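You operate a simulated robot arm through the tools that you are given. There is no shell and no other tool.

You are at the controls of a simulated robot arm. One attempt, no reset.

## Task
Finish the three strings on the string bench and check them.
Fine: push the loose white and teal fittings home; green fitting on the white one, orange on the red one; then press check: all lamps must be green.
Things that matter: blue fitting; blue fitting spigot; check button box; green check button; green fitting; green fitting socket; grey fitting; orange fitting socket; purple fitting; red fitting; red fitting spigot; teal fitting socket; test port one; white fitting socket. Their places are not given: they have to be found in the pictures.

The check looks at the end state, three seconds after you hand in, the way a careful person would. Anything else that was tipped, shoved, dropped, spilled or broken makes it a failure.

## Robot
A 7-joint arm with a two-finger parallel gripper, fixed in place. Base frame: the origin is on the floor under the middle of its stand, x ahead of it, y to its left, z up. Units: mm, degrees, N and s.
It reaches about 1247 mm from its shoulder. Its first joint turns from -132.0 to 132.0 degrees. Payload 3.91 kg.
The TCP is the grasp point between the finger pads, 30 mm short of the fingertips. In the tool frame z runs along the fingers and y along their closing line. Largest opening 110 mm; finger width 20, thickness 10; the body of the gripper, 48 by 112 mm, starts 55 mm behind the TCP.
Orientation is told as [roll, pitch, yaw] about the base's x, y, z axes, in that order, counted from this pose: with the fingers straight down and closing along the base's y, the tool's x points along the base's -x, its y along +y and its z along -z.

## Interface
- The arm moves only by the tool send_rows. Its argument "motion" is one flat list of numbers, 7 for each row, row after row: the shift along the base's x, y, z in units of 25 mm (1.0 is 25 mm), then the turn, a rotation vector about the base's x, y, z in units of 8 degrees (1.0 is 8 degrees), then the finger opening in mm, from 0 to 110. In form: [tx, ty, tz, wx, wy, wz, hand, tx, ty, tz, wx, wy, wz, hand, ...]. A call has 1 to 20 rows; each row shifts and turns the commanded pose from where the row before left it. A call with a number of a shift or a turn outside -1 to 1 is refused whole. Each row takes 0.2 s and may step no farther than 50 mm and 8.6 degrees from the row before; otherwise, or with a gripper value out of range, the whole call is refused. Where a pose cannot be reached the arm comes as near as it can. A force on the tool above 40 N (or 10 N above the force at the start of the call, whichever is more), or a blocked arm, ends the call early, and 0.2 s more pass. Each finger travels about 108 mm/s and halts on what it meets, pressing with about 21 N; the grip force reading is that of the motor and also rises with nothing between the fingers. The clock runs only during rows and for 0.2 s after the last one: add rows that do not move to give the fingers time. The reply holds the time, the measured pose of the TCP, the force on the tool along the base axes, the opening and the grip force, in the units named above and with some noise, with the torque about the TCP (base axes, N m) and any sound that the robot's microphone picked up.
- Cameras (640 x 400 px; columns grow to the right, rows downward): "scene" is fixed at [400.9, -650.8, 1457.3]; the picture's right is [1.00, 0.09, 0.00], its down [0.02, -0.29, -0.96] and it looks along [-0.08, 0.95, -0.29] (base axes); focal length 354 px, centre (320, 200). "wrist" rides on the gripper at [72, 17, -103] in the tool frame; the picture's right is [-0.23, 0.97, 0.00], its down [-0.76, -0.18, -0.62] and it looks along [-0.61, -0.14, 0.78] (tool axes); focal length 222 px, centre (320, 200).
- grab_frame(camera): a new picture of that camera. It takes no simulated time.
- point_at(camera, pixels): for up to 12 pixels [column, row] of the newest picture of that camera ("zoom" is the newest enlarged one), the place [x, y, z] in the base frame of the surface seen there, good to about 2 mm. It takes no simulated time.
- zoom(camera, box): a new picture of the part [left, top, right, bottom] of that camera's present view, enlarged. It takes no simulated time.
- sign_off(): hands the job in; it is judged then, once.

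Open the gripper and draw the arm clear of the work before you hand the job in, unless the task says otherwise.

The tools are called after ">>>" by a JSON object that holds its "fn" and its "kwargs". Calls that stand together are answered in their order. send_rows: Moves the arm, as the interface text tells. Its arguments: {"type":"object","properties":{"motion":{"type":"array"}},"required":["motion"]} The other tools are called the same way: grab_frame (camera) takes a picture; point_at (camera, pixels) gives the place of the surface under pixels of a picture; zoom (camera, box) takes an enlarged picture of a part of a camera's view; sign_off () hands the job in.

At the start:

```text
clock: 0.0
ee_pos: [67.7, 544.5, 1253.0]
orientation: [0.1, 0.0, 0.0]
ft_force: [0.1, -0.1, 0.5]
moment: [0.01, -0.01, 0.0]
opening: 110.1
gripper_force: 0.1
```

scene: 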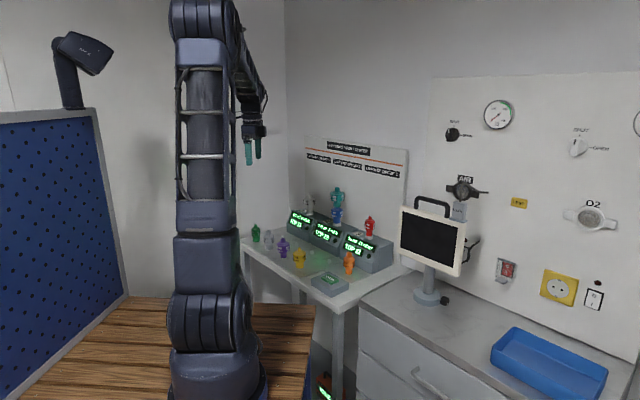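
wrist: 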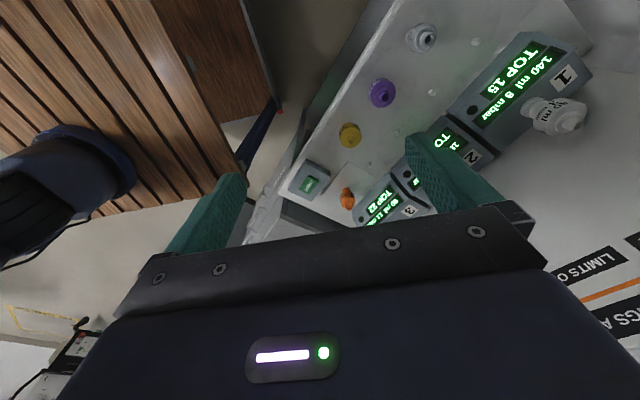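

The bench shows in the scene picture around columns 240-400, rows 140-300. I take enlarged pictures of it to read displays and see fittings.

>>> {"fn": "zoom", "kwargs": {"camera": "scene", "box": [235, 170, 415, 310]}}

>>> {"fn": "zoom", "kwargs": {"camera": "scene", "box": [290, 130, 410, 200]}}

>>> {"fn": "zoom", "kwargs": {"camera": "wrist", "box": [260, 0, 640, 240]}}

```text
2.86 times, centred on (325, 240) of scene
```

zoom: 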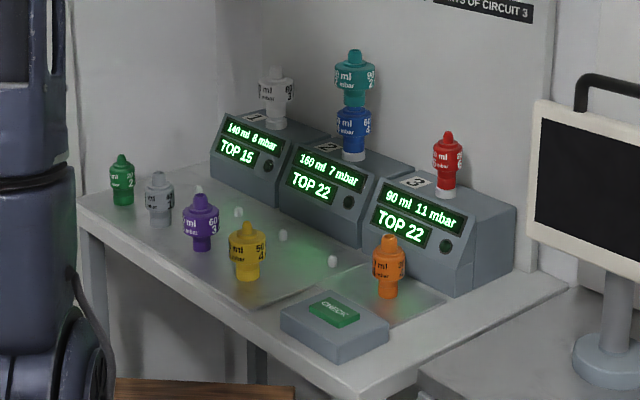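

```text
5.33 times, centred on (350, 165) of scene
```

zoom: 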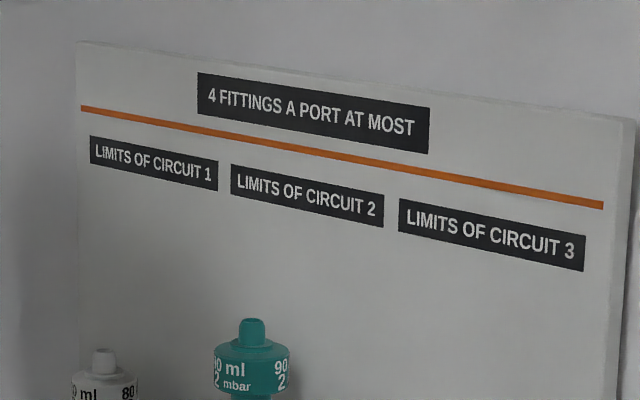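

```text
1.67 times, centred on (450, 120) of wrist
```

zoom: 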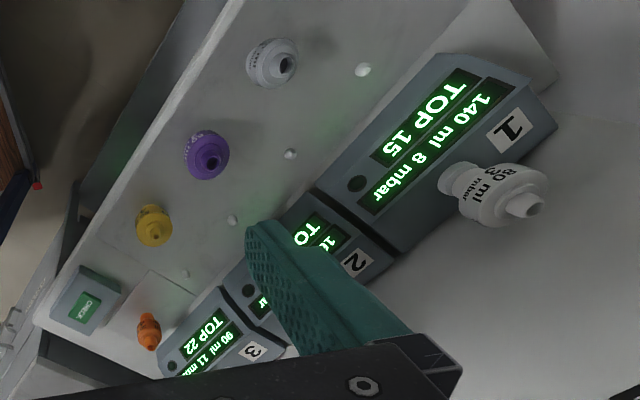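

The displays read limits (140 ml 8 mbar TOP 15; 160 ml 7 mbar TOP 22; 90 ml 11 mbar TOP 22). I look closer at each fitting's label and the displays.

>>> {"fn": "zoom", "kwargs": {"camera": "scene", "box": [245, 215, 293, 245]}}

>>> {"fn": "zoom", "kwargs": {"camera": "scene", "box": [270, 230, 318, 260]}}

>>> {"fn": "zoom", "kwargs": {"camera": "scene", "box": [280, 242, 328, 272]}}

>>> {"fn": "zoom", "kwargs": {"camera": "scene", "box": [325, 245, 373, 275]}}

>>> {"fn": "zoom", "kwargs": {"camera": "scene", "box": [312, 182, 360, 230]}}

>>> {"fn": "zoom", "kwargs": {"camera": "scene", "box": [285, 188, 333, 218]}}

>>> {"fn": "zoom", "kwargs": {"camera": "scene", "box": [340, 210, 388, 245]}}

>>> {"fn": "zoom", "kwargs": {"camera": "scene", "box": [285, 205, 385, 265]}}

```text
13.33 times, centred on (269, 230) of scene
```

zoom: 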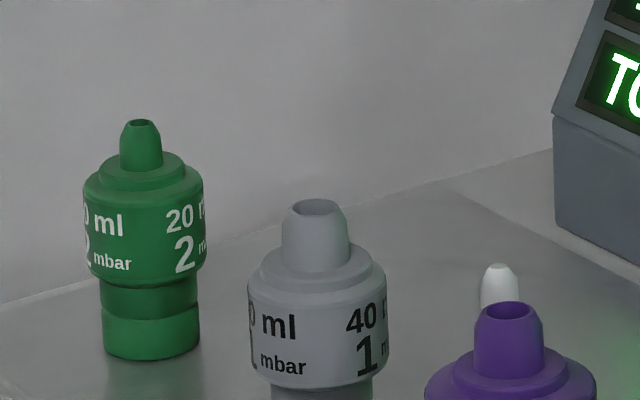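

```text
13.33 times, centred on (294, 245) of scene
```

zoom: 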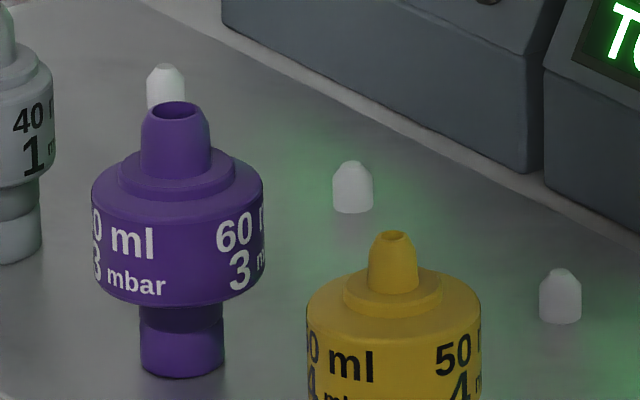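

```text
13.33 times, centred on (304, 257) of scene
```

zoom: 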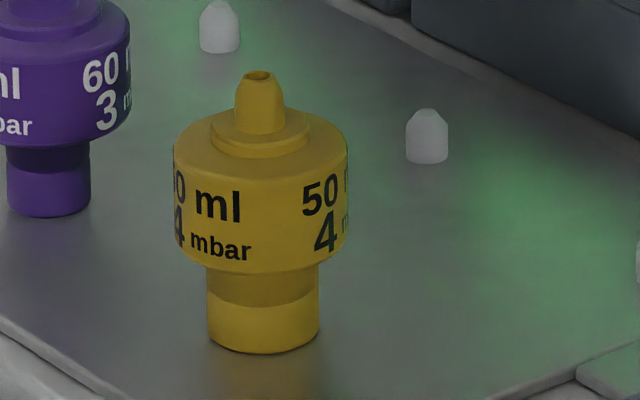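

```text
13.33 times, centred on (349, 260) of scene
```

zoom: 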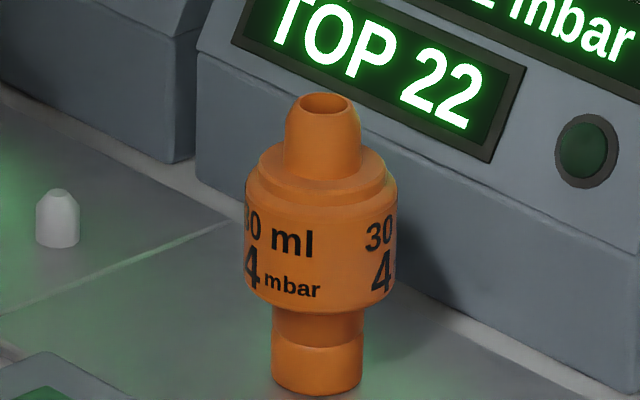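

```text
8.33 times, centred on (336, 206) of scene
```

zoom: 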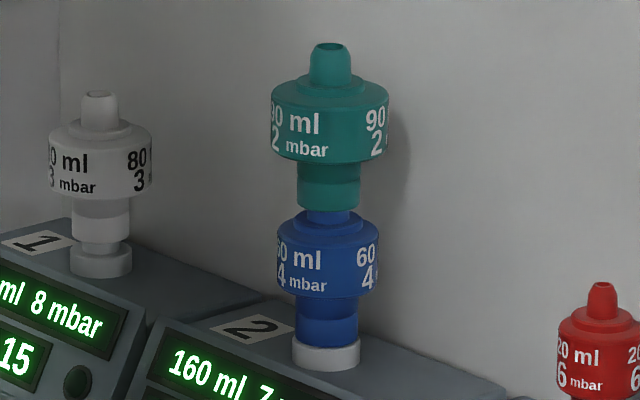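

```text
13.33 times, centred on (309, 203) of scene
```

zoom: 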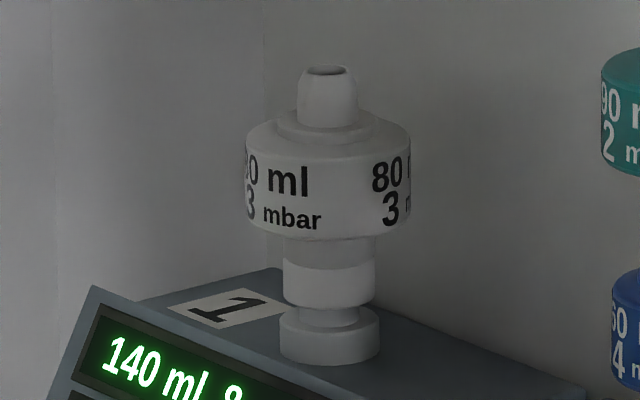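

```text
11.43 times, centred on (364, 228) of scene
```

zoom: 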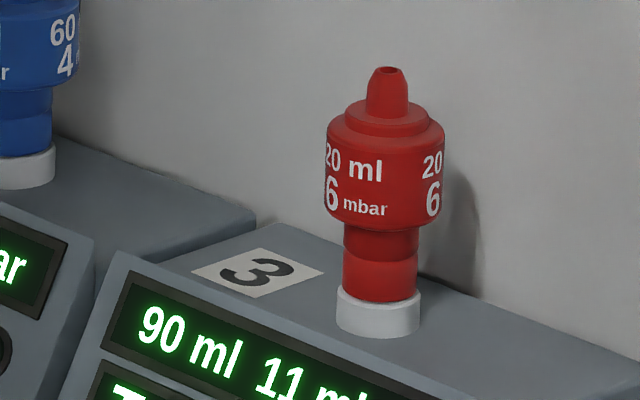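

```text
6.40 times, centred on (335, 235) of scene
```

zoom: 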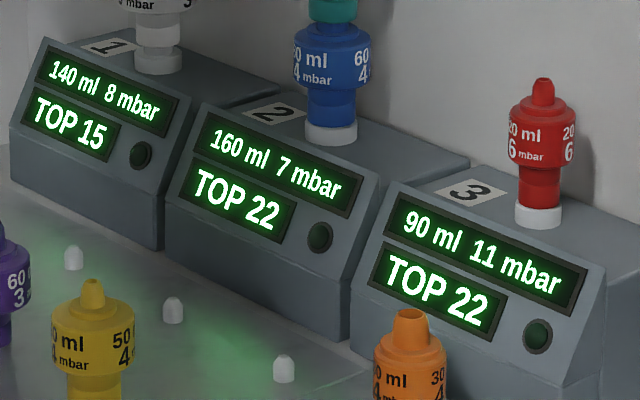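

Labels read: white 80/3, green 20/2, grey 40/1, purple 60/3, yellow 50/4, orange 30/4, teal 90/2, blue 60/4, red 20/6. I now need spigot and socket sizes, so I ask for places on each fitting in the scene picture.

>>> {"fn": "point_at", "kwargs": {"camera": "scene", "pixels": [[255.5, 233], [269, 240], [282, 248], [299, 260], [348.5, 264], [309.5, 201.5], [337, 196], [337, 213], [369.5, 227], [330, 283], [325, 283], [309.5, 213]]}}

>>> {"fn": "zoom", "kwargs": {"camera": "scene", "box": [245, 222, 269, 246]}}

>>> {"fn": "zoom", "kwargs": {"camera": "scene", "box": [257, 226, 281, 250]}}

>>> {"fn": "zoom", "kwargs": {"camera": "scene", "box": [270, 234, 294, 258]}}

>>> {"fn": "zoom", "kwargs": {"camera": "scene", "box": [287, 245, 311, 269]}}

>>> {"fn": "zoom", "kwargs": {"camera": "scene", "box": [337, 251, 361, 275]}}

>>> {"fn": "zoom", "kwargs": {"camera": "scene", "box": [325, 185, 349, 209]}}

>>> {"fn": "zoom", "kwargs": {"camera": "scene", "box": [325, 203, 349, 227]}}

>>> {"fn": "zoom", "kwargs": {"camera": "scene", "box": [358, 215, 382, 239]}}

>>> {"fn": "zoom", "kwargs": {"camera": "scene", "box": [297, 191, 321, 215]}}

```text
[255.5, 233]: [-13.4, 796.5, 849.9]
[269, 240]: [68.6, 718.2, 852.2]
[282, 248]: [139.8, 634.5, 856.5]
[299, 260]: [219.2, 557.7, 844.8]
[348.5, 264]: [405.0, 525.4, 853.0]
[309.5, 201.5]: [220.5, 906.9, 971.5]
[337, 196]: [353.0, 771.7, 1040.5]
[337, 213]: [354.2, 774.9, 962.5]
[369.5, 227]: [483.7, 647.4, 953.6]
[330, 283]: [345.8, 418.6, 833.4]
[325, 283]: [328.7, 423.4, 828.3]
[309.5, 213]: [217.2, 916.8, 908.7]
```

```text
16.00 times, centred on (257, 234) of scene
```

zoom: 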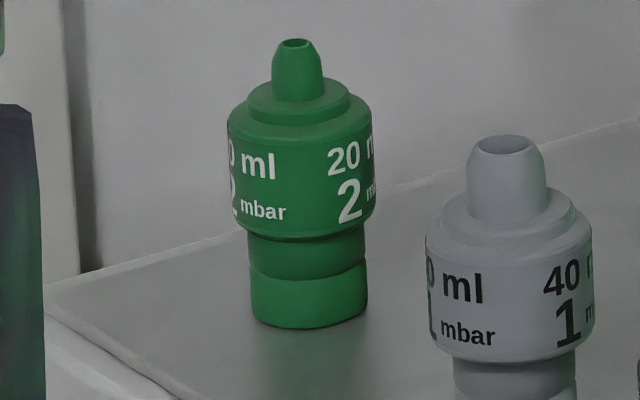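

```text
16.00 times, centred on (269, 238) of scene
```

zoom: 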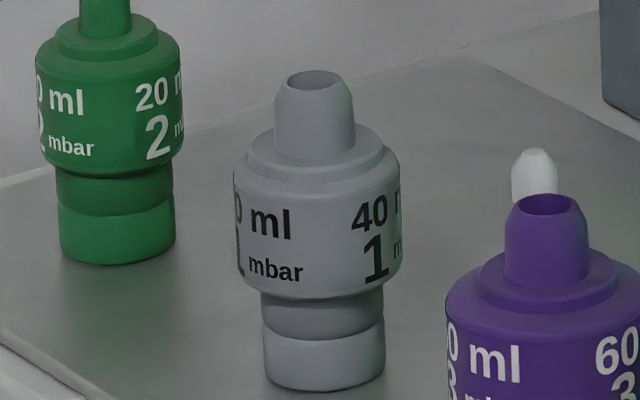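

```text
16.00 times, centred on (282, 246) of scene
```

zoom: 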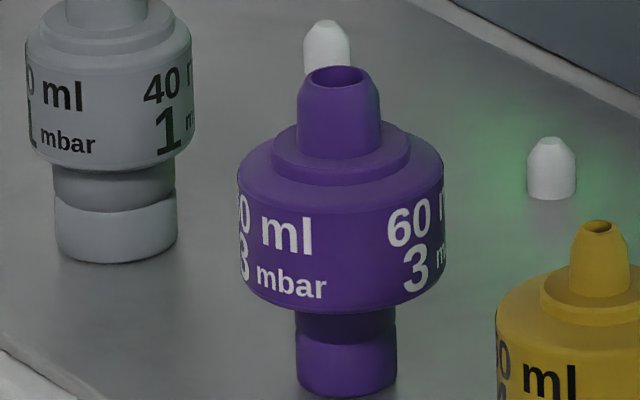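

```text
16.00 times, centred on (299, 257) of scene
```

zoom: 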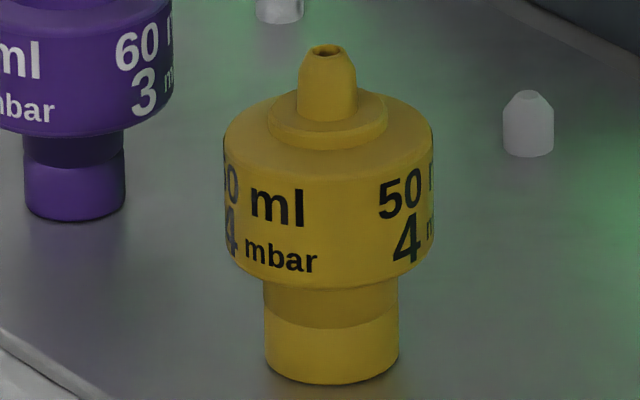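

```text
16.00 times, centred on (349, 263) of scene
```

zoom: 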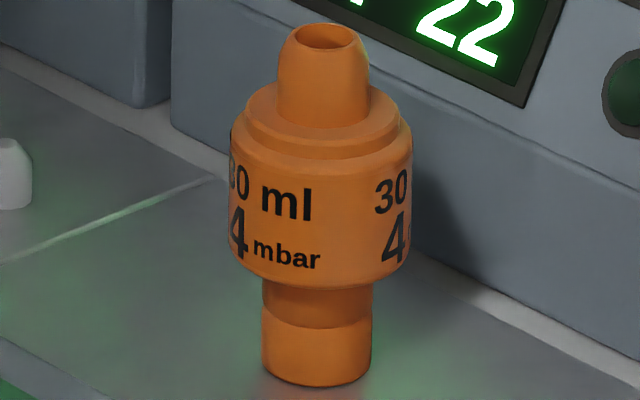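

```text
16.00 times, centred on (337, 197) of scene
```

zoom: 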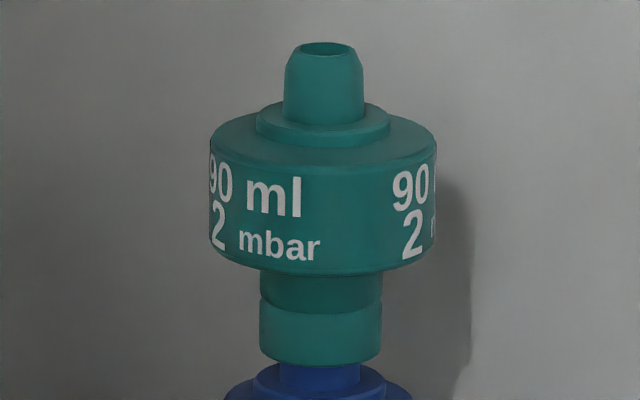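

```text
16.00 times, centred on (337, 215) of scene
```

zoom: 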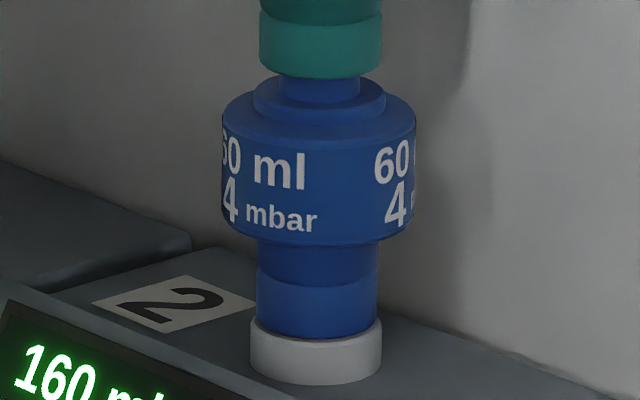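

```text
16.00 times, centred on (370, 227) of scene
```

zoom: 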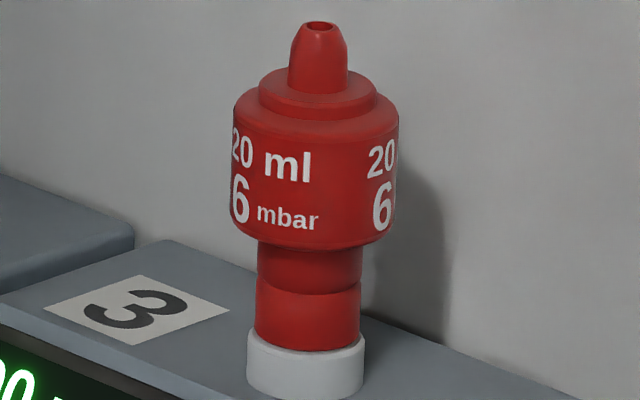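

```text
16.00 times, centred on (309, 203) of scene
```

zoom: 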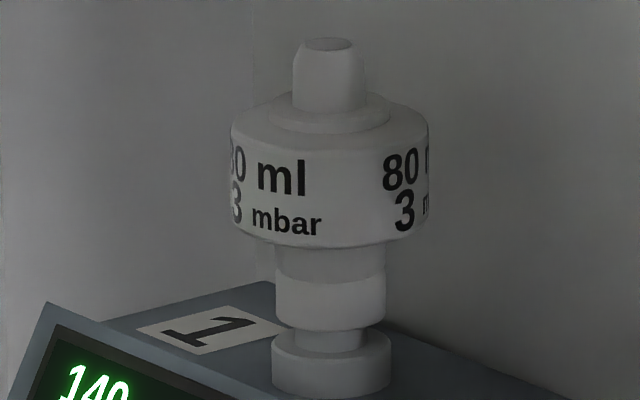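

Measured widths suggest: white 22→22, green 22→15, blue 22→22, teal 22→22, red 15→15, orange 15→22, so the asked strings meet the limits and TOP sizes. Now I measure the geometry of green fitting (zoom) in heights.

>>> {"fn": "zoom", "kwargs": {"camera": "scene", "box": [245, 222, 269, 246]}}

>>> {"fn": "point_at", "kwargs": {"camera": "zoom", "pixels": [[297, 43], [297, 75], [297, 98], [300, 112], [300, 130], [300, 180], [304, 228], [307, 245], [308, 265], [308, 300], [308, 322], [308, 345]]}}

>>> {"fn": "zoom", "kwargs": {"camera": "scene", "box": [337, 251, 361, 275]}}

>>> {"fn": "point_at", "kwargs": {"camera": "zoom", "pixels": [[323, 38], [323, 80], [323, 120], [323, 140], [321, 165], [320, 220], [318, 275], [318, 300], [317, 330], [317, 360], [316, 380], [320, 395]]}}

>>> {"fn": "zoom", "kwargs": {"camera": "scene", "box": [297, 191, 321, 215]}}

>>> {"fn": "point_at", "kwargs": {"camera": "zoom", "pixels": [[330, 44], [330, 70], [330, 105], [330, 122], [330, 145], [330, 190], [330, 238], [330, 262], [330, 310], [330, 338], [330, 375], [230, 330]]}}

>>> {"fn": "zoom", "kwargs": {"camera": "scene", "box": [325, 185, 349, 209]}}

>>> {"fn": "point_at", "kwargs": {"camera": "zoom", "pixels": [[325, 48], [325, 80], [325, 118], [325, 135], [325, 160], [322, 210], [320, 260], [320, 290], [320, 330], [320, 355], [320, 378], [320, 393]]}}

>>> {"fn": "zoom", "kwargs": {"camera": "scene", "box": [358, 215, 382, 239]}}

>>> {"fn": "point_at", "kwargs": {"camera": "zoom", "pixels": [[319, 26], [319, 60], [319, 85], [319, 105], [317, 130], [315, 190], [312, 240], [310, 270], [308, 310], [307, 340], [305, 375], [305, 395]]}}

```text
16.00 times, centred on (257, 234) of scene
```

zoom: 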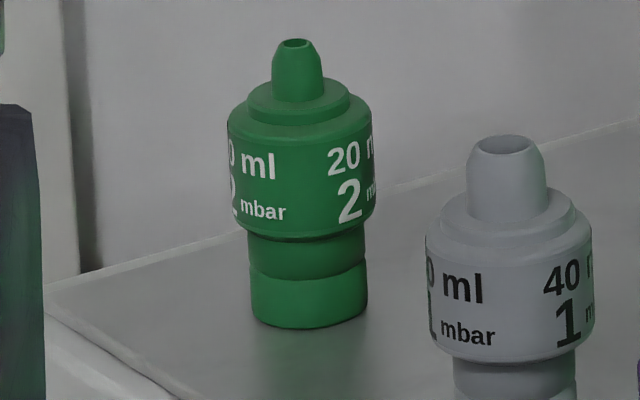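

```text
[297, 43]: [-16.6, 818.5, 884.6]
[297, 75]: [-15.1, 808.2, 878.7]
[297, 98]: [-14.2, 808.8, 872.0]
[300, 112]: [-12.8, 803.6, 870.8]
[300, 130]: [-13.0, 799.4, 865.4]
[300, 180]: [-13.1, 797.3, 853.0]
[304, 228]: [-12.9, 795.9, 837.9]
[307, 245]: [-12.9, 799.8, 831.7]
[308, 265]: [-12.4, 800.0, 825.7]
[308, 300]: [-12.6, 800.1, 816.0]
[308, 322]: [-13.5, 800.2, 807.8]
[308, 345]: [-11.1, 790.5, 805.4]
```

```text
16.00 times, centred on (349, 263) of scene
```

zoom: 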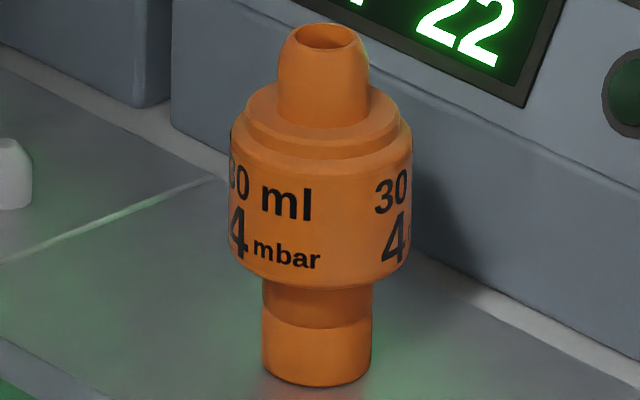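

```text
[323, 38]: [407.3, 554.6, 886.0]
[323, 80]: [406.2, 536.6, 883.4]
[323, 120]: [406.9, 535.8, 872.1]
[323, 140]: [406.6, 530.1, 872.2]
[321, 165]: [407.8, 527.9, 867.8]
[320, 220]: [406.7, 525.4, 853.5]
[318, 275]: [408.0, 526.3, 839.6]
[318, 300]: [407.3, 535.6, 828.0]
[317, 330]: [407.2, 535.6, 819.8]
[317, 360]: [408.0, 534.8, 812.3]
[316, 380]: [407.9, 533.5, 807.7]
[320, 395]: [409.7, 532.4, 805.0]
```

```text
16.00 times, centred on (309, 203) of scene
```

zoom: 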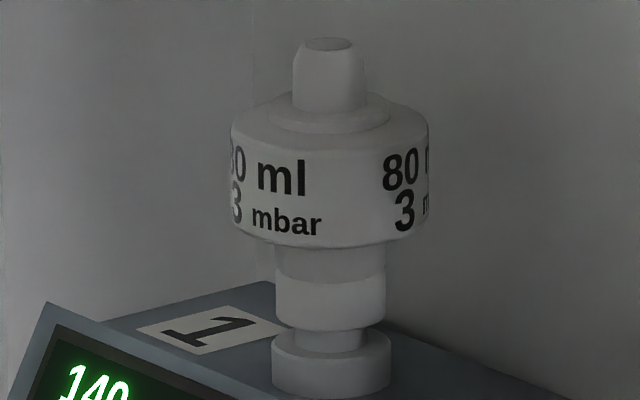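

```text
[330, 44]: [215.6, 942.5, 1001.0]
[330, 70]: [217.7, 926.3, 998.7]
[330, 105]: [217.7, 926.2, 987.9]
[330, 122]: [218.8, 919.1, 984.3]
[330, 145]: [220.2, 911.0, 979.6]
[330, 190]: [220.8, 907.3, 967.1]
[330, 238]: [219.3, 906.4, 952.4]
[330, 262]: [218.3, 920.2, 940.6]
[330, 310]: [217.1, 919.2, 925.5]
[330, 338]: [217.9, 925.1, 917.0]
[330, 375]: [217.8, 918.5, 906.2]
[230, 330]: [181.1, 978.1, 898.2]
```

```text
16.00 times, centred on (337, 197) of scene
```

zoom: 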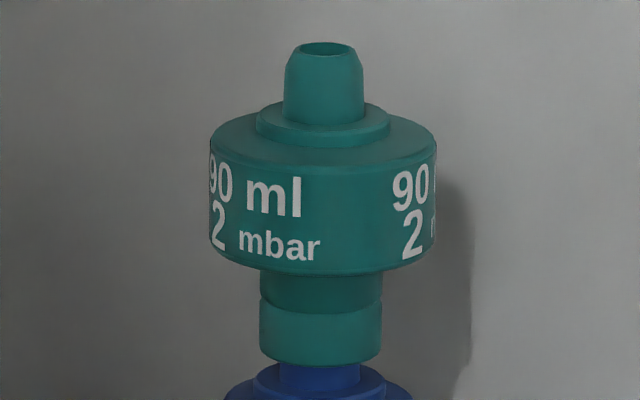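

```text
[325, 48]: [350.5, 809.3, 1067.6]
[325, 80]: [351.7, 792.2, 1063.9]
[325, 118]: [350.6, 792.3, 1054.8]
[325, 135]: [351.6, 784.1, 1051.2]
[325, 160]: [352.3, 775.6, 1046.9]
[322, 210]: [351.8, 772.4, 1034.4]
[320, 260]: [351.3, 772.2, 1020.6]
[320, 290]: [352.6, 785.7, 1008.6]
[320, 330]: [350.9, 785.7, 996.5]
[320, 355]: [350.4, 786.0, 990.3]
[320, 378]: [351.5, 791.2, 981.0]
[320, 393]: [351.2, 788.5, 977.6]
```

```text
16.00 times, centred on (370, 227) of scene
```

zoom: 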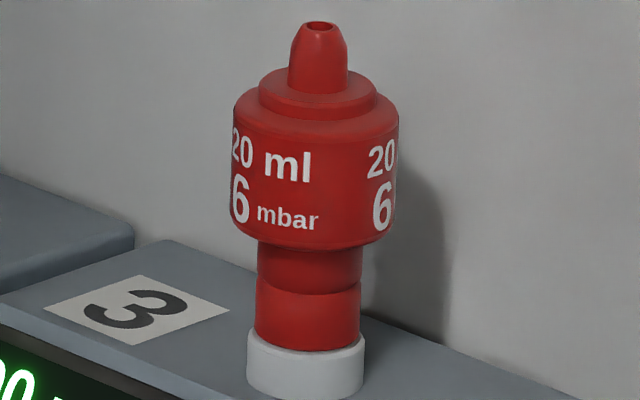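

```text
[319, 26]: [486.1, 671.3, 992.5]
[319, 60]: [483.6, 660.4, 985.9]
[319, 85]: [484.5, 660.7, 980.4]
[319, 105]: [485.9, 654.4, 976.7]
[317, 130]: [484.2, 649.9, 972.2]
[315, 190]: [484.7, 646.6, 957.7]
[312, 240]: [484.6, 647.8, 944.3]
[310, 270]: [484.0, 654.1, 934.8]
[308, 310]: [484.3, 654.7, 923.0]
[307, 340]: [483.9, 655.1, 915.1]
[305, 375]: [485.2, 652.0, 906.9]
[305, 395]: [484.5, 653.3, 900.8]
```

Ports come out near (216,936), (352,801), (485,667), bench top z≈805, row at 45°. I now measure the back panel, boxes, check button and other fittings to plan clearances.

>>> {"fn": "grab_frame", "kwargs": {"camera": "scene"}}

>>> {"fn": "point_at", "kwargs": {"camera": "scene", "pixels": [[309, 165], [340, 175], [395, 190], [350, 145], [306, 142], [405, 155], [300, 217], [352, 232], [385, 240], [330, 230], [370, 215], [360, 205]]}}

>>> {"fn": "zoom", "kwargs": {"camera": "scene", "box": [308, 265, 356, 301]}}

>>> {"fn": "point_at", "kwargs": {"camera": "zoom", "pixels": [[230, 170], [290, 170], [345, 170], [295, 145], [295, 195], [180, 200], [420, 200], [300, 250], [300, 300], [130, 230], [300, 110], [450, 250]]}}

```text
taken
```

scene: 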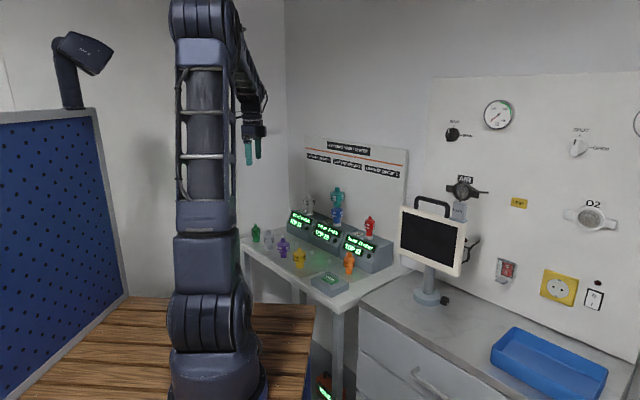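

```text
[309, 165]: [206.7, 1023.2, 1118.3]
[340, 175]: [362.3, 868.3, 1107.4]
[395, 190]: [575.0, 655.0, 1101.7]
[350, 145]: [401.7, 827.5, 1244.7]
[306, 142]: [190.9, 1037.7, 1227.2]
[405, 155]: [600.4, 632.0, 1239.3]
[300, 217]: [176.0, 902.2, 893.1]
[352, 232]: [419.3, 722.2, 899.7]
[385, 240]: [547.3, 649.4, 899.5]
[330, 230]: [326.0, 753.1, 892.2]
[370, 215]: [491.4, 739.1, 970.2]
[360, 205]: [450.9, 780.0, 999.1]
```

```text
11.11 times, centred on (332, 283) of scene
```

zoom: 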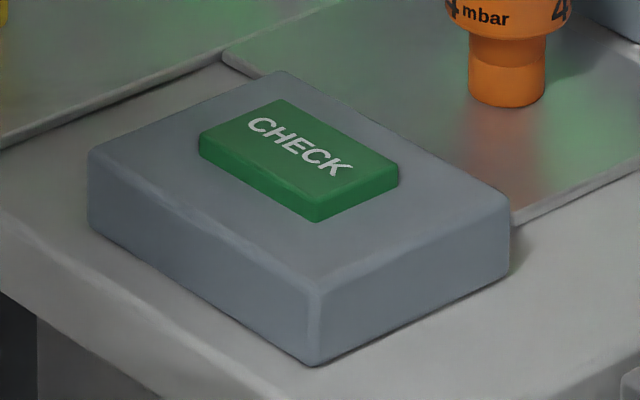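

```text
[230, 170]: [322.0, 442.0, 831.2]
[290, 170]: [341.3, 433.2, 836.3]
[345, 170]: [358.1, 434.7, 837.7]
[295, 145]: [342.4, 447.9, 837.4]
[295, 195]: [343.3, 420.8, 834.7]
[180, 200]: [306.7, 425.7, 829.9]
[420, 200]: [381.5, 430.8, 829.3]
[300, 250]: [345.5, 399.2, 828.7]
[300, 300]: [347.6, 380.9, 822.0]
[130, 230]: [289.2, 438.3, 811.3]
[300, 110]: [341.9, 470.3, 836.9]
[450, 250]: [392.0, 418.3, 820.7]
```

The panel lies at about x+y=1230, i.e. 55 mm behind the port axes, top near z 1250. I look closer at the wrist to judge its width above the gripper.

>>> {"fn": "zoom", "kwargs": {"camera": "scene", "box": [215, 60, 295, 180]}}

>>> {"fn": "point_at", "kwargs": {"camera": "zoom", "pixels": [[320, 340], [300, 250], [300, 200], [300, 150], [340, 250], [340, 200], [270, 250]]}}

```text
3.33 times, centred on (255, 120) of scene
```

zoom: 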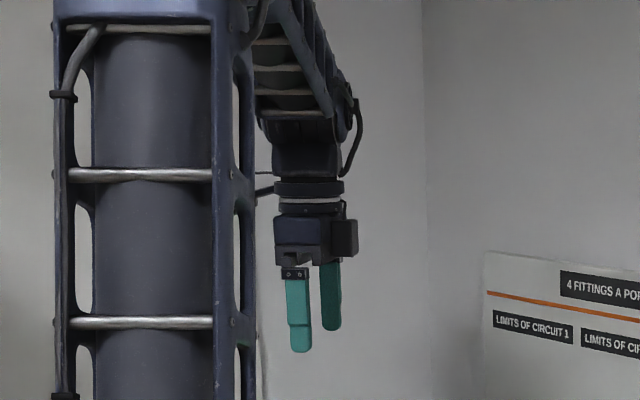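

```text
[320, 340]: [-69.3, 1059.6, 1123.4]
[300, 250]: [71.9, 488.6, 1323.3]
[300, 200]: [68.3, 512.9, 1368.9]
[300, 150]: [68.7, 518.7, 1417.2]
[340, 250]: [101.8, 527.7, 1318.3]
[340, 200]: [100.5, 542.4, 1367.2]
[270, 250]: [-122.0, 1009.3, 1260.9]
```

The gripper has a box on its tool −x side; with yaw 45° that would face the panel, so I measure how far it sticks out.

>>> {"fn": "zoom", "kwargs": {"camera": "scene", "box": [235, 105, 275, 170]}}

>>> {"fn": "point_at", "kwargs": {"camera": "zoom", "pixels": [[385, 190], [375, 190], [410, 190], [418, 190], [395, 165], [395, 210], [340, 190], [280, 190], [300, 290], [360, 270], [375, 135], [270, 250]]}}

```text
6.15 times, centred on (255, 138) of scene
```

zoom: 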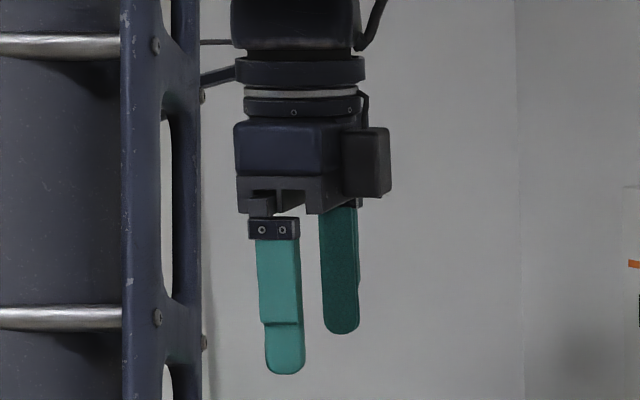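

```text
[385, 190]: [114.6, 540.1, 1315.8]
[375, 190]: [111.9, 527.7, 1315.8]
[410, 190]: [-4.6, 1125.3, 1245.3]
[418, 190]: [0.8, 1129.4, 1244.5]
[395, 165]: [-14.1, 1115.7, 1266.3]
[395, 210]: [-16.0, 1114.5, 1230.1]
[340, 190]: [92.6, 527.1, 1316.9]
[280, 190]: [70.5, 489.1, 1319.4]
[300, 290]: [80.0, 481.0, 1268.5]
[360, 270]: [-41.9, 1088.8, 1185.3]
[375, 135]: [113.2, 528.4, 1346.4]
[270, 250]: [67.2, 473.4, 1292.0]
```

The box reaches 48 mm from the tool axis versus 55 mm to the panel, so yaw 45° leaves ~7 mm. I close the fingers, turn to yaw 45° and travel at z≈1253 to above the white fitting.

>>> {"fn": "send_rows", "kwargs": {"motion": [0.37, 0.97, 0, 0, 0, 0.3516, 0, 0.37, 0.97, 0, 0, 0, 0.3516, 0, 0.37, 0.97, 0, 0, 0, 0.3516, 0, 0.37, 0.97, 0, 0, 0, 0.3516, 0, 0.37, 0.97, 0, 0, 0, 0.3516, 0, 0.37, 0.97, 0, 0, 0, 0.3516, 0, 0.37, 0.97, 0, 0, 0, 0.3516, 0, 0.37, 0.97, 0, 0, 0, 0.3516, 0, 0.37, 0.97, 0, 0, 0, 0.3516, 0, 0.37, 0.97, 0, 0, 0, 0.3516, 0, 0.37, 0.97, 0, 0, 0, 0.3516, 0, 0.37, 0.97, 0, 0, 0, 0.3516, 0, 0.37, 0.97, 0, 0, 0, 0.3516, 0, 0.37, 0.97, 0, 0, 0, 0.3516, 0, 0.37, 0.97, 0, 0, 0, 0.3516, 0, 0.37, 0.97, 0, 0, 0, 0.3516, 0, 0, 0, 0, 0, 0, 0, 0]}}

```text
clock: 3.6
ee_pos: [209.2, 882.1, 1236.0]
orientation: [-0.1, 0.0, 44.0]
ft_force: [-0.3, -0.7, -0.3]
moment: [-0.02, 0.0, 0.01]
opening: 0.0
gripper_force: 20.8
out of reach, approached as far as the arm can: row 14, 15, 16
```

The arm ran out of reach at this height (row 14-16). I lower about 125 mm, where reach is better, and see where the commanded pose ends up.

>>> {"fn": "send_rows", "kwargs": {"motion": [0, 0, -0.8, 0, 0, 0, 0, 0, 0, -0.8, 0, 0, 0, 0, 0, 0, -0.8, 0, 0, 0, 0, 0, 0, -0.8, 0, 0, 0, 0, 0, 0, -0.8, 0, 0, 0, 0, 0, 0, 0, 0, 0, 0, 0]}}

>>> {"fn": "grab_frame", "kwargs": {"camera": "wrist"}}

>>> {"fn": "grab_frame", "kwargs": {"camera": "scene"}}

```text
clock: 5.0
ee_pos: [209.3, 883.4, 1137.1]
orientation: [0.1, 0.0, 44.9]
ft_force: [0.8, 0.0, -0.1]
moment: [0.01, -0.03, 0.03]
opening: 0.1
gripper_force: 21.3
```

```text
taken
```

wrist: 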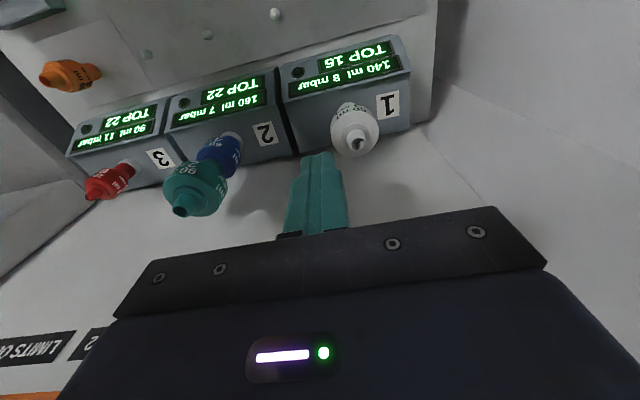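

```text
taken
```

scene: 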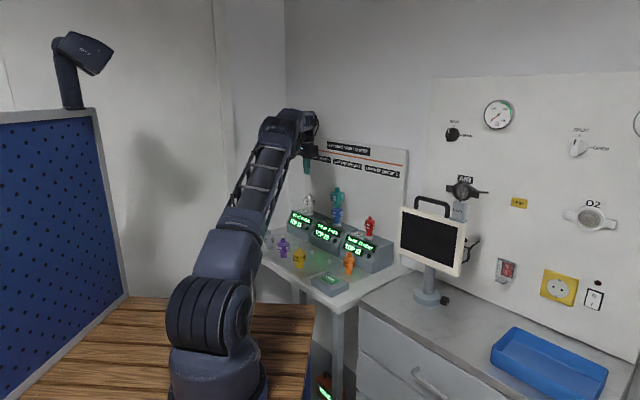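

Pose is now (209,883,1137), clipped by reach; white sits at wrist pixel (353,130). I move down and forward to just above the white spigot, around (215.5,935,1062).

>>> {"fn": "send_rows", "kwargs": {"motion": [0.06, 0.52, -0.75, 0, 0, 0, 0, 0.06, 0.52, -0.75, 0, 0, 0, 0, 0.06, 0.52, -0.75, 0, 0, 0, 0, 0.06, 0.52, -0.75, 0, 0, 0, 0, 0, 0, 0, 0, 0, 0, 0]}}

>>> {"fn": "grab_frame", "kwargs": {"camera": "wrist"}}

>>> {"fn": "zoom", "kwargs": {"camera": "scene", "box": [280, 130, 344, 220]}}

```text
clock: 6.2
ee_pos: [214.9, 933.5, 1061.8]
orientation: [0.0, 0.0, 45.0]
ft_force: [-0.3, -0.7, -0.2]
moment: [-0.01, 0.02, -0.03]
opening: 0.0
gripper_force: 21.1
```

```text
taken
```

wrist: 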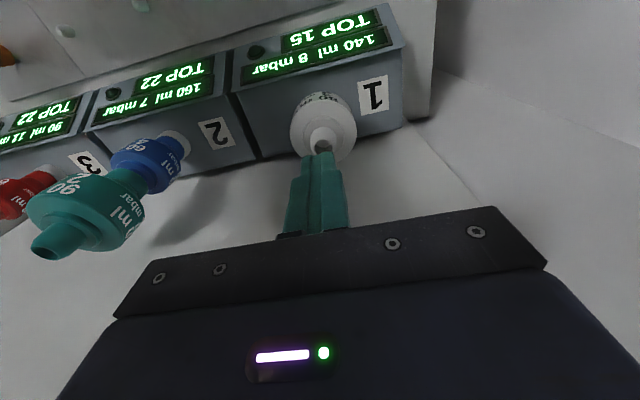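

```text
4.44 times, centred on (312, 175) of scene
```

zoom: 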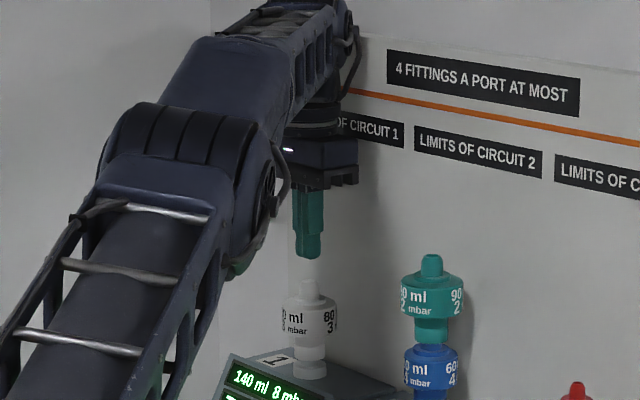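

The tip stands right above the white spigot (wrist ~ (322,147)). I enlarge to check the lateral alignment.

>>> {"fn": "zoom", "kwargs": {"camera": "wrist", "box": [270, 85, 370, 185]}}

>>> {"fn": "point_at", "kwargs": {"camera": "zoom", "pixels": [[300, 215], [335, 170], [250, 120], [380, 140], [290, 250], [350, 250]]}}

```text
4.00 times, centred on (320, 135) of wrist
```

zoom: 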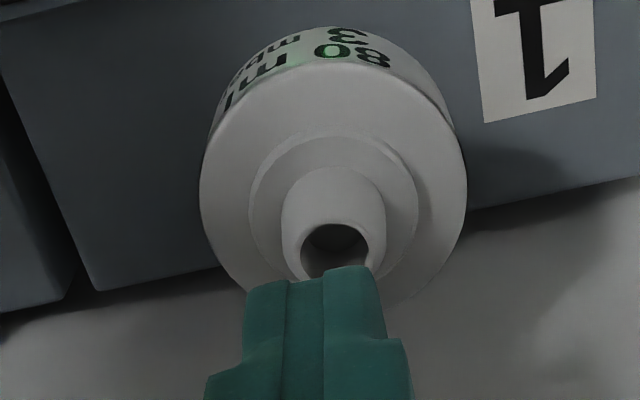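

```text
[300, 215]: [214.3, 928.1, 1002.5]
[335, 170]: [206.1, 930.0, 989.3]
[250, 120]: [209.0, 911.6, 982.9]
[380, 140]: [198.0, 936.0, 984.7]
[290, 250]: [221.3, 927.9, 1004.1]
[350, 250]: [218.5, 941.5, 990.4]
```

The ring looks ~3 mm to the right (tool +y) of the tip. I sample more points around the spigot rim and steps to fit its centre.

>>> {"fn": "point_at", "kwargs": {"camera": "zoom", "pixels": [[293, 235], [300, 222], [315, 212], [335, 208], [355, 212], [370, 222], [378, 238], [377, 250], [375, 262], [289, 262]]}}

>>> {"fn": "point_at", "kwargs": {"camera": "wrist", "pixels": [[316, 151], [311, 147], [335, 147], [334, 153]]}}

```text
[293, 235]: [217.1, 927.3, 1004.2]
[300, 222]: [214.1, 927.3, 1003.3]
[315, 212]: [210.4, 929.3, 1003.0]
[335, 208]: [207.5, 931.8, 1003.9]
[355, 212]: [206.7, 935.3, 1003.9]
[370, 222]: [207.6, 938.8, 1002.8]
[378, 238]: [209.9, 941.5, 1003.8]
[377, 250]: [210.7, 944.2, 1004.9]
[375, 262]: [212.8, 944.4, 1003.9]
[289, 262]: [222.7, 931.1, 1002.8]
```

```text
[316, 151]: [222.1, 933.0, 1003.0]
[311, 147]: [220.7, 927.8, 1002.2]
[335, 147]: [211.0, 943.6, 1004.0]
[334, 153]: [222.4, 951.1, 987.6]
```

Circle fit of the rim gives centre (215.5, 936.0), top z≈1003.8. I shift (+0.6,+2.5) mm and lower to just above contact.

>>> {"fn": "send_rows", "kwargs": {"motion": [0.024, 0.1, 0, 0, 0, 0, 0, 0, 0, -0.35, 0, 0, 0, 0, 0, 0, -0.35, 0, 0, 0, 0, 0, 0, -0.3, 0, 0, 0, 0, 0, 0, 0, 0, 0, 0, 0]}}

>>> {"fn": "zoom", "kwargs": {"camera": "wrist", "box": [270, 85, 370, 185]}}

```text
clock: 7.4
ee_pos: [217.4, 937.1, 1035.7]
orientation: [0.0, 0.1, 45.0]
ft_force: [0.5, -0.2, -0.2]
moment: [0.03, 0.0, 0.02]
opening: 0.0
gripper_force: 20.6
```

```text
4.00 times, centred on (320, 135) of wrist
```

zoom: 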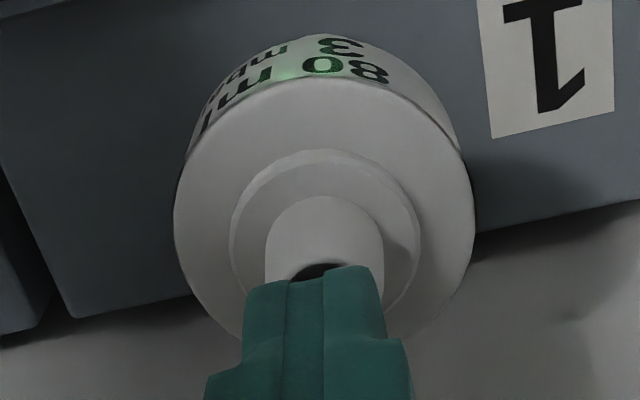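

Alignment is good (spigot centre at zoom column 324, finger seam 323). I press down gently in 2.5 mm steps watching force and sound.

>>> {"fn": "send_rows", "kwargs": {"motion": [0, 0, -0.08, 0, 0, 0, 0, 0, 0, -0.08, 0, 0, 0, 0, 0, 0, -0.08, 0, 0, 0, 0]}}

```text
clock: 8.2
ee_pos: [217.4, 937.0, 1030.2]
orientation: [0.0, -0.1, 45.0]
ft_force: [0.2, -0.3, -0.7]
moment: [-0.01, -0.01, 0.0]
opening: 0.1
gripper_force: 20.8
```

No contact force yet at TCP z 1030.2. I look at the picture before continuing.

>>> {"fn": "zoom", "kwargs": {"camera": "wrist", "box": [270, 85, 370, 185]}}

>>> {"fn": "zoom", "kwargs": {"camera": "scene", "box": [290, 170, 330, 220]}}

```text
4.00 times, centred on (320, 135) of wrist
```

zoom: 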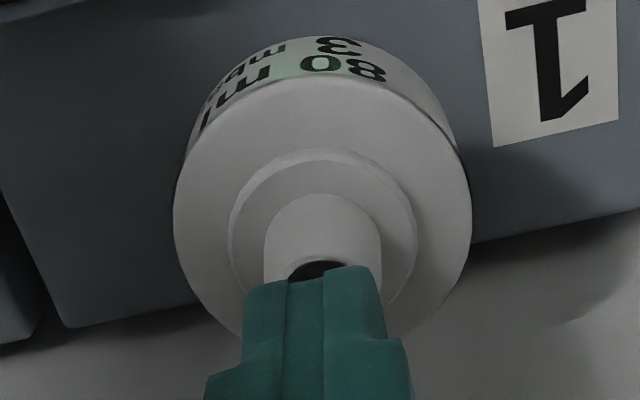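

```text
8.00 times, centred on (310, 195) of scene
```

zoom: 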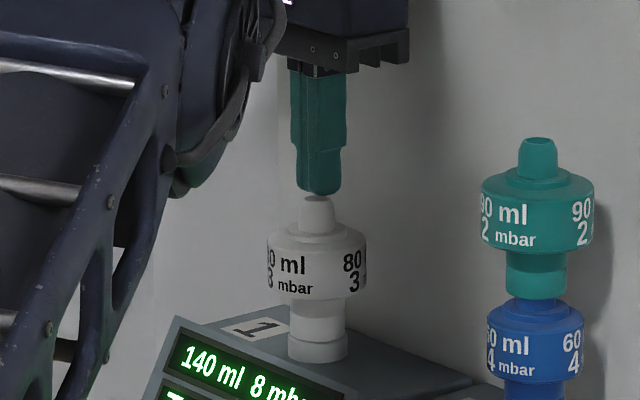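

White has moved down with the tool with almost no force; I enlarge the collar area and go on in small steps until it is home.

>>> {"fn": "zoom", "kwargs": {"camera": "scene", "box": [297, 191, 321, 215]}}

>>> {"fn": "send_rows", "kwargs": {"motion": [0, 0, -0.06, 0, 0, 0, 0, 0, 0, -0.06, 0, 0, 0, 0, 0, 0, -0.06, 0, 0, 0, 0]}}

>>> {"fn": "zoom", "kwargs": {"camera": "scene", "box": [297, 191, 321, 215]}}

```text
16.00 times, centred on (309, 203) of scene
```

zoom: 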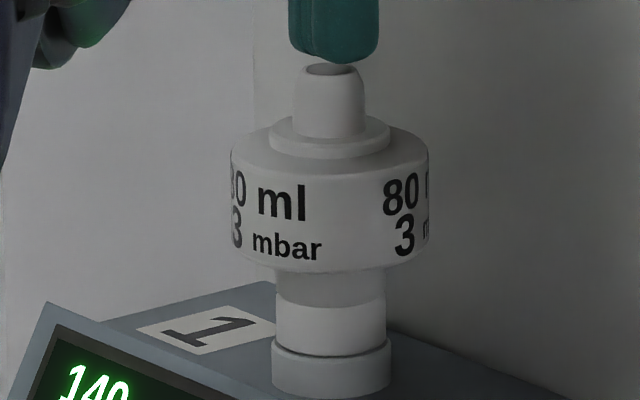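

```text
clock: 9.0
ee_pos: [216.6, 936.1, 1026.5]
orientation: [0.1, -0.1, 45.1]
ft_force: [-1.3, 0.1, 14.2]
moment: [-0.06, 0.07, 0.02]
opening: 0.2
gripper_force: 21.2
```

```text
16.00 times, centred on (309, 203) of scene
```

zoom: 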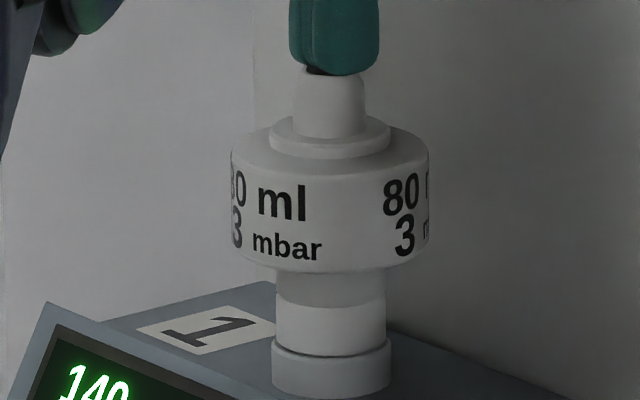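

Force is now 14 N and the socket sits at the collar. I press a little more to be sure it is home.

>>> {"fn": "send_rows", "kwargs": {"motion": [0, 0, -0.04, 0, 0, 0, 0, 0, 0, -0.04, 0, 0, 0, 0, 0, 0, -0.04, 0, 0, 0, 0]}}

>>> {"fn": "zoom", "kwargs": {"camera": "scene", "box": [297, 191, 321, 215]}}

```text
clock: 9.8
ee_pos: [217.6, 938.2, 1024.6]
orientation: [0.3, -0.2, 45.0]
ft_force: [-1.4, -3.0, 8.1]
moment: [-0.18, 0.08, 0.0]
opening: 0.0
gripper_force: 20.9
stopped in row 3: the force on the tool passed its limit at 42 N (the readings are from after the stop); the commanded pose is now the measured one
```

```text
16.00 times, centred on (309, 203) of scene
```

zoom: 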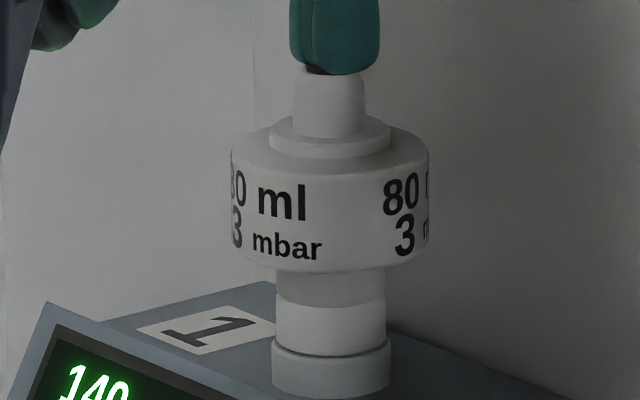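

White is home (42 N with no further motion). I lift off, move along the row at safe height to above the teal fitting around (351,801,1130).

>>> {"fn": "send_rows", "kwargs": {"motion": [0, 0, 0.8, 0, 0, 0, 0, 0, 0, 0.8, 0, 0, 0, 0, 0.4, -0.6, 0.9, 0, 0, 0, 0, 0.6, -0.7, 0.9, 0, 0, 0, 0, 0.6, -0.7, 0.8, 0, 0, 0, 0, 0.8, -0.8, 0, 0, 0, 0, 0, 0.8, -0.8, 0, 0, 0, 0, 0, 0.8, -0.8, 0, 0, 0, 0, 0, 0.8, -0.8, 0, 0, 0, 0, 0, 0.57, -0.3, 0, 0, 0, 0, 0, 0, 0, 0, 0, 0, 0, 0]}}

>>> {"fn": "grab_frame", "kwargs": {"camera": "wrist"}}

>>> {"fn": "zoom", "kwargs": {"camera": "scene", "box": [290, 160, 390, 240]}}

```text
clock: 12.2
ee_pos: [352.8, 801.3, 1130.2]
orientation: [0.3, -0.2, 45.0]
ft_force: [-0.1, -0.3, 0.0]
moment: [0.01, -0.02, 0.02]
opening: 0.0
gripper_force: 21.1
```

```text
taken
```

wrist: 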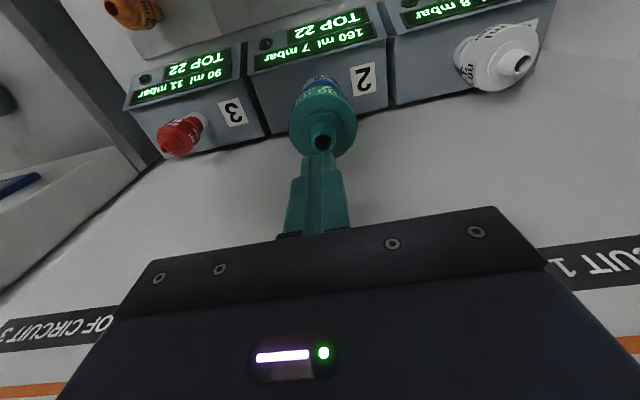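

```text
5.00 times, centred on (340, 200) of scene
```

zoom: 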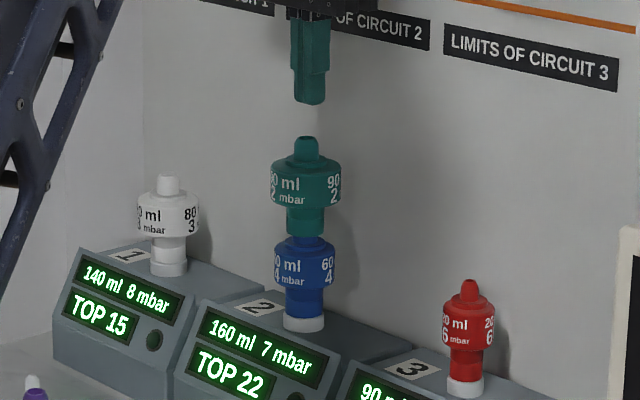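

White is home, and I'm above teal (wrist (323,140)). I enlarge and fit the teal rim.

>>> {"fn": "zoom", "kwargs": {"camera": "wrist", "box": [280, 100, 360, 180]}}

>>> {"fn": "point_at", "kwargs": {"camera": "zoom", "pixels": [[290, 210], [293, 195], [305, 178], [325, 168], [345, 168], [365, 178], [380, 195], [385, 215], [377, 240], [300, 240]]}}

```text
5.00 times, centred on (320, 140) of wrist
```

zoom: 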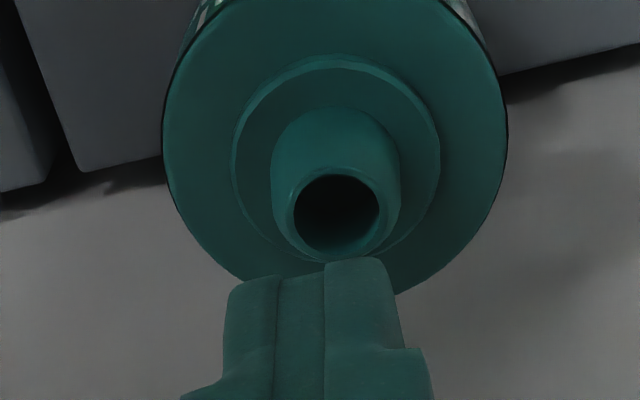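

```text
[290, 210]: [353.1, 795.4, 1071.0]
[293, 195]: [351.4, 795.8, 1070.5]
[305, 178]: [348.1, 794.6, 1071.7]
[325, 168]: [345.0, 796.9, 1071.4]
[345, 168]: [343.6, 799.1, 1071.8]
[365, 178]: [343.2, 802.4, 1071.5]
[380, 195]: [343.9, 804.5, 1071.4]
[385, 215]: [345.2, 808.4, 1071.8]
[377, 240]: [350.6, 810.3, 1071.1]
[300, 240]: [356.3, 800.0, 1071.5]
```

Rim fit gives centre (350.1,802.5), z 1071.5. I shift (−1.9,+1.5), level the small tilt, and lower to just above contact.

>>> {"fn": "send_rows", "kwargs": {"motion": [-0.076, 0.06, 0, -0.0375, 0.025, 0, 0, 0, 0, -0.4, 0, 0, 0, 0, 0, 0, -0.4, 0, 0, 0, 0, 0, 0, -0.2, 0, 0, 0, 0, 0, 0, 0, 0, 0, 0, 0]}}

>>> {"fn": "zoom", "kwargs": {"camera": "wrist", "box": [280, 100, 360, 180]}}

>>> {"fn": "zoom", "kwargs": {"camera": "scene", "box": [320, 180, 352, 212]}}

```text
clock: 13.4
ee_pos: [348.2, 803.3, 1105.6]
orientation: [0.1, 0.2, 44.9]
ft_force: [-0.2, -0.3, -0.5]
moment: [0.0, 0.01, 0.01]
opening: 0.1
gripper_force: 21.6
```

```text
5.00 times, centred on (320, 140) of wrist
```

zoom: 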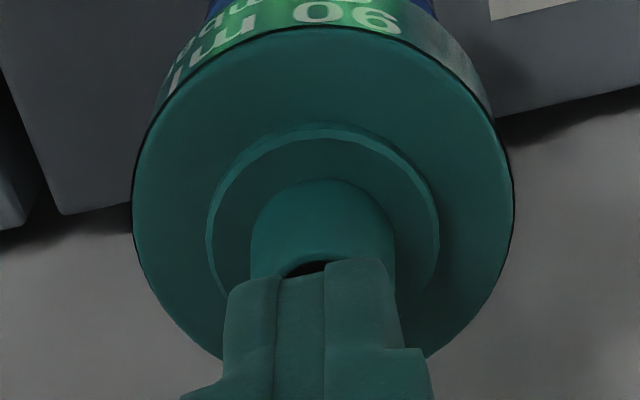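

```text
12.50 times, centred on (336, 196) of scene
```

zoom: 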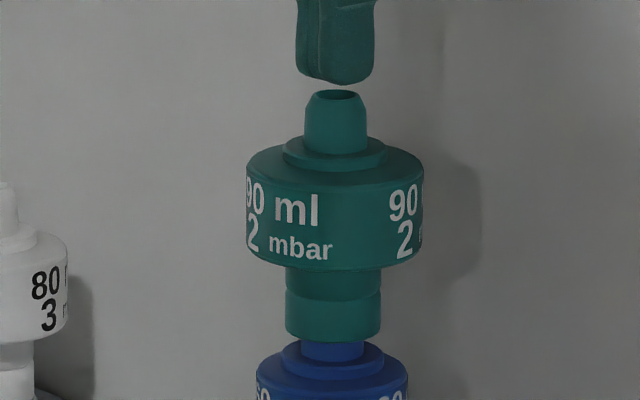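

Aligned (spigot 250–395, finger seam 323 in zoom). I press down in 2 mm steps.

>>> {"fn": "send_rows", "kwargs": {"motion": [0, 0, -0.08, 0, 0, 0, 0, 0, 0, -0.08, 0, 0, 0, 0, 0, 0, -0.06, 0, 0, 0, 0, 0, 0, -0.06, 0, 0, 0, 0]}}

>>> {"fn": "zoom", "kwargs": {"camera": "scene", "box": [320, 180, 352, 212]}}

```text
clock: 14.4
ee_pos: [348.5, 802.2, 1099.0]
orientation: [0.1, 0.2, 45.0]
ft_force: [-0.1, 0.3, 0.5]
moment: [0.0, -0.02, 0.01]
opening: 0.2
gripper_force: 21.1
```

```text
12.50 times, centred on (336, 196) of scene
```

zoom: 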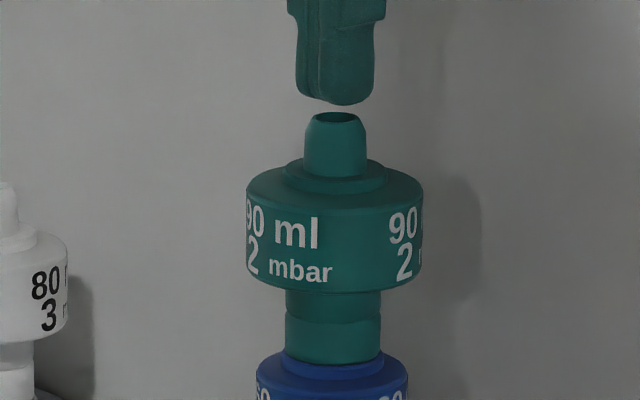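

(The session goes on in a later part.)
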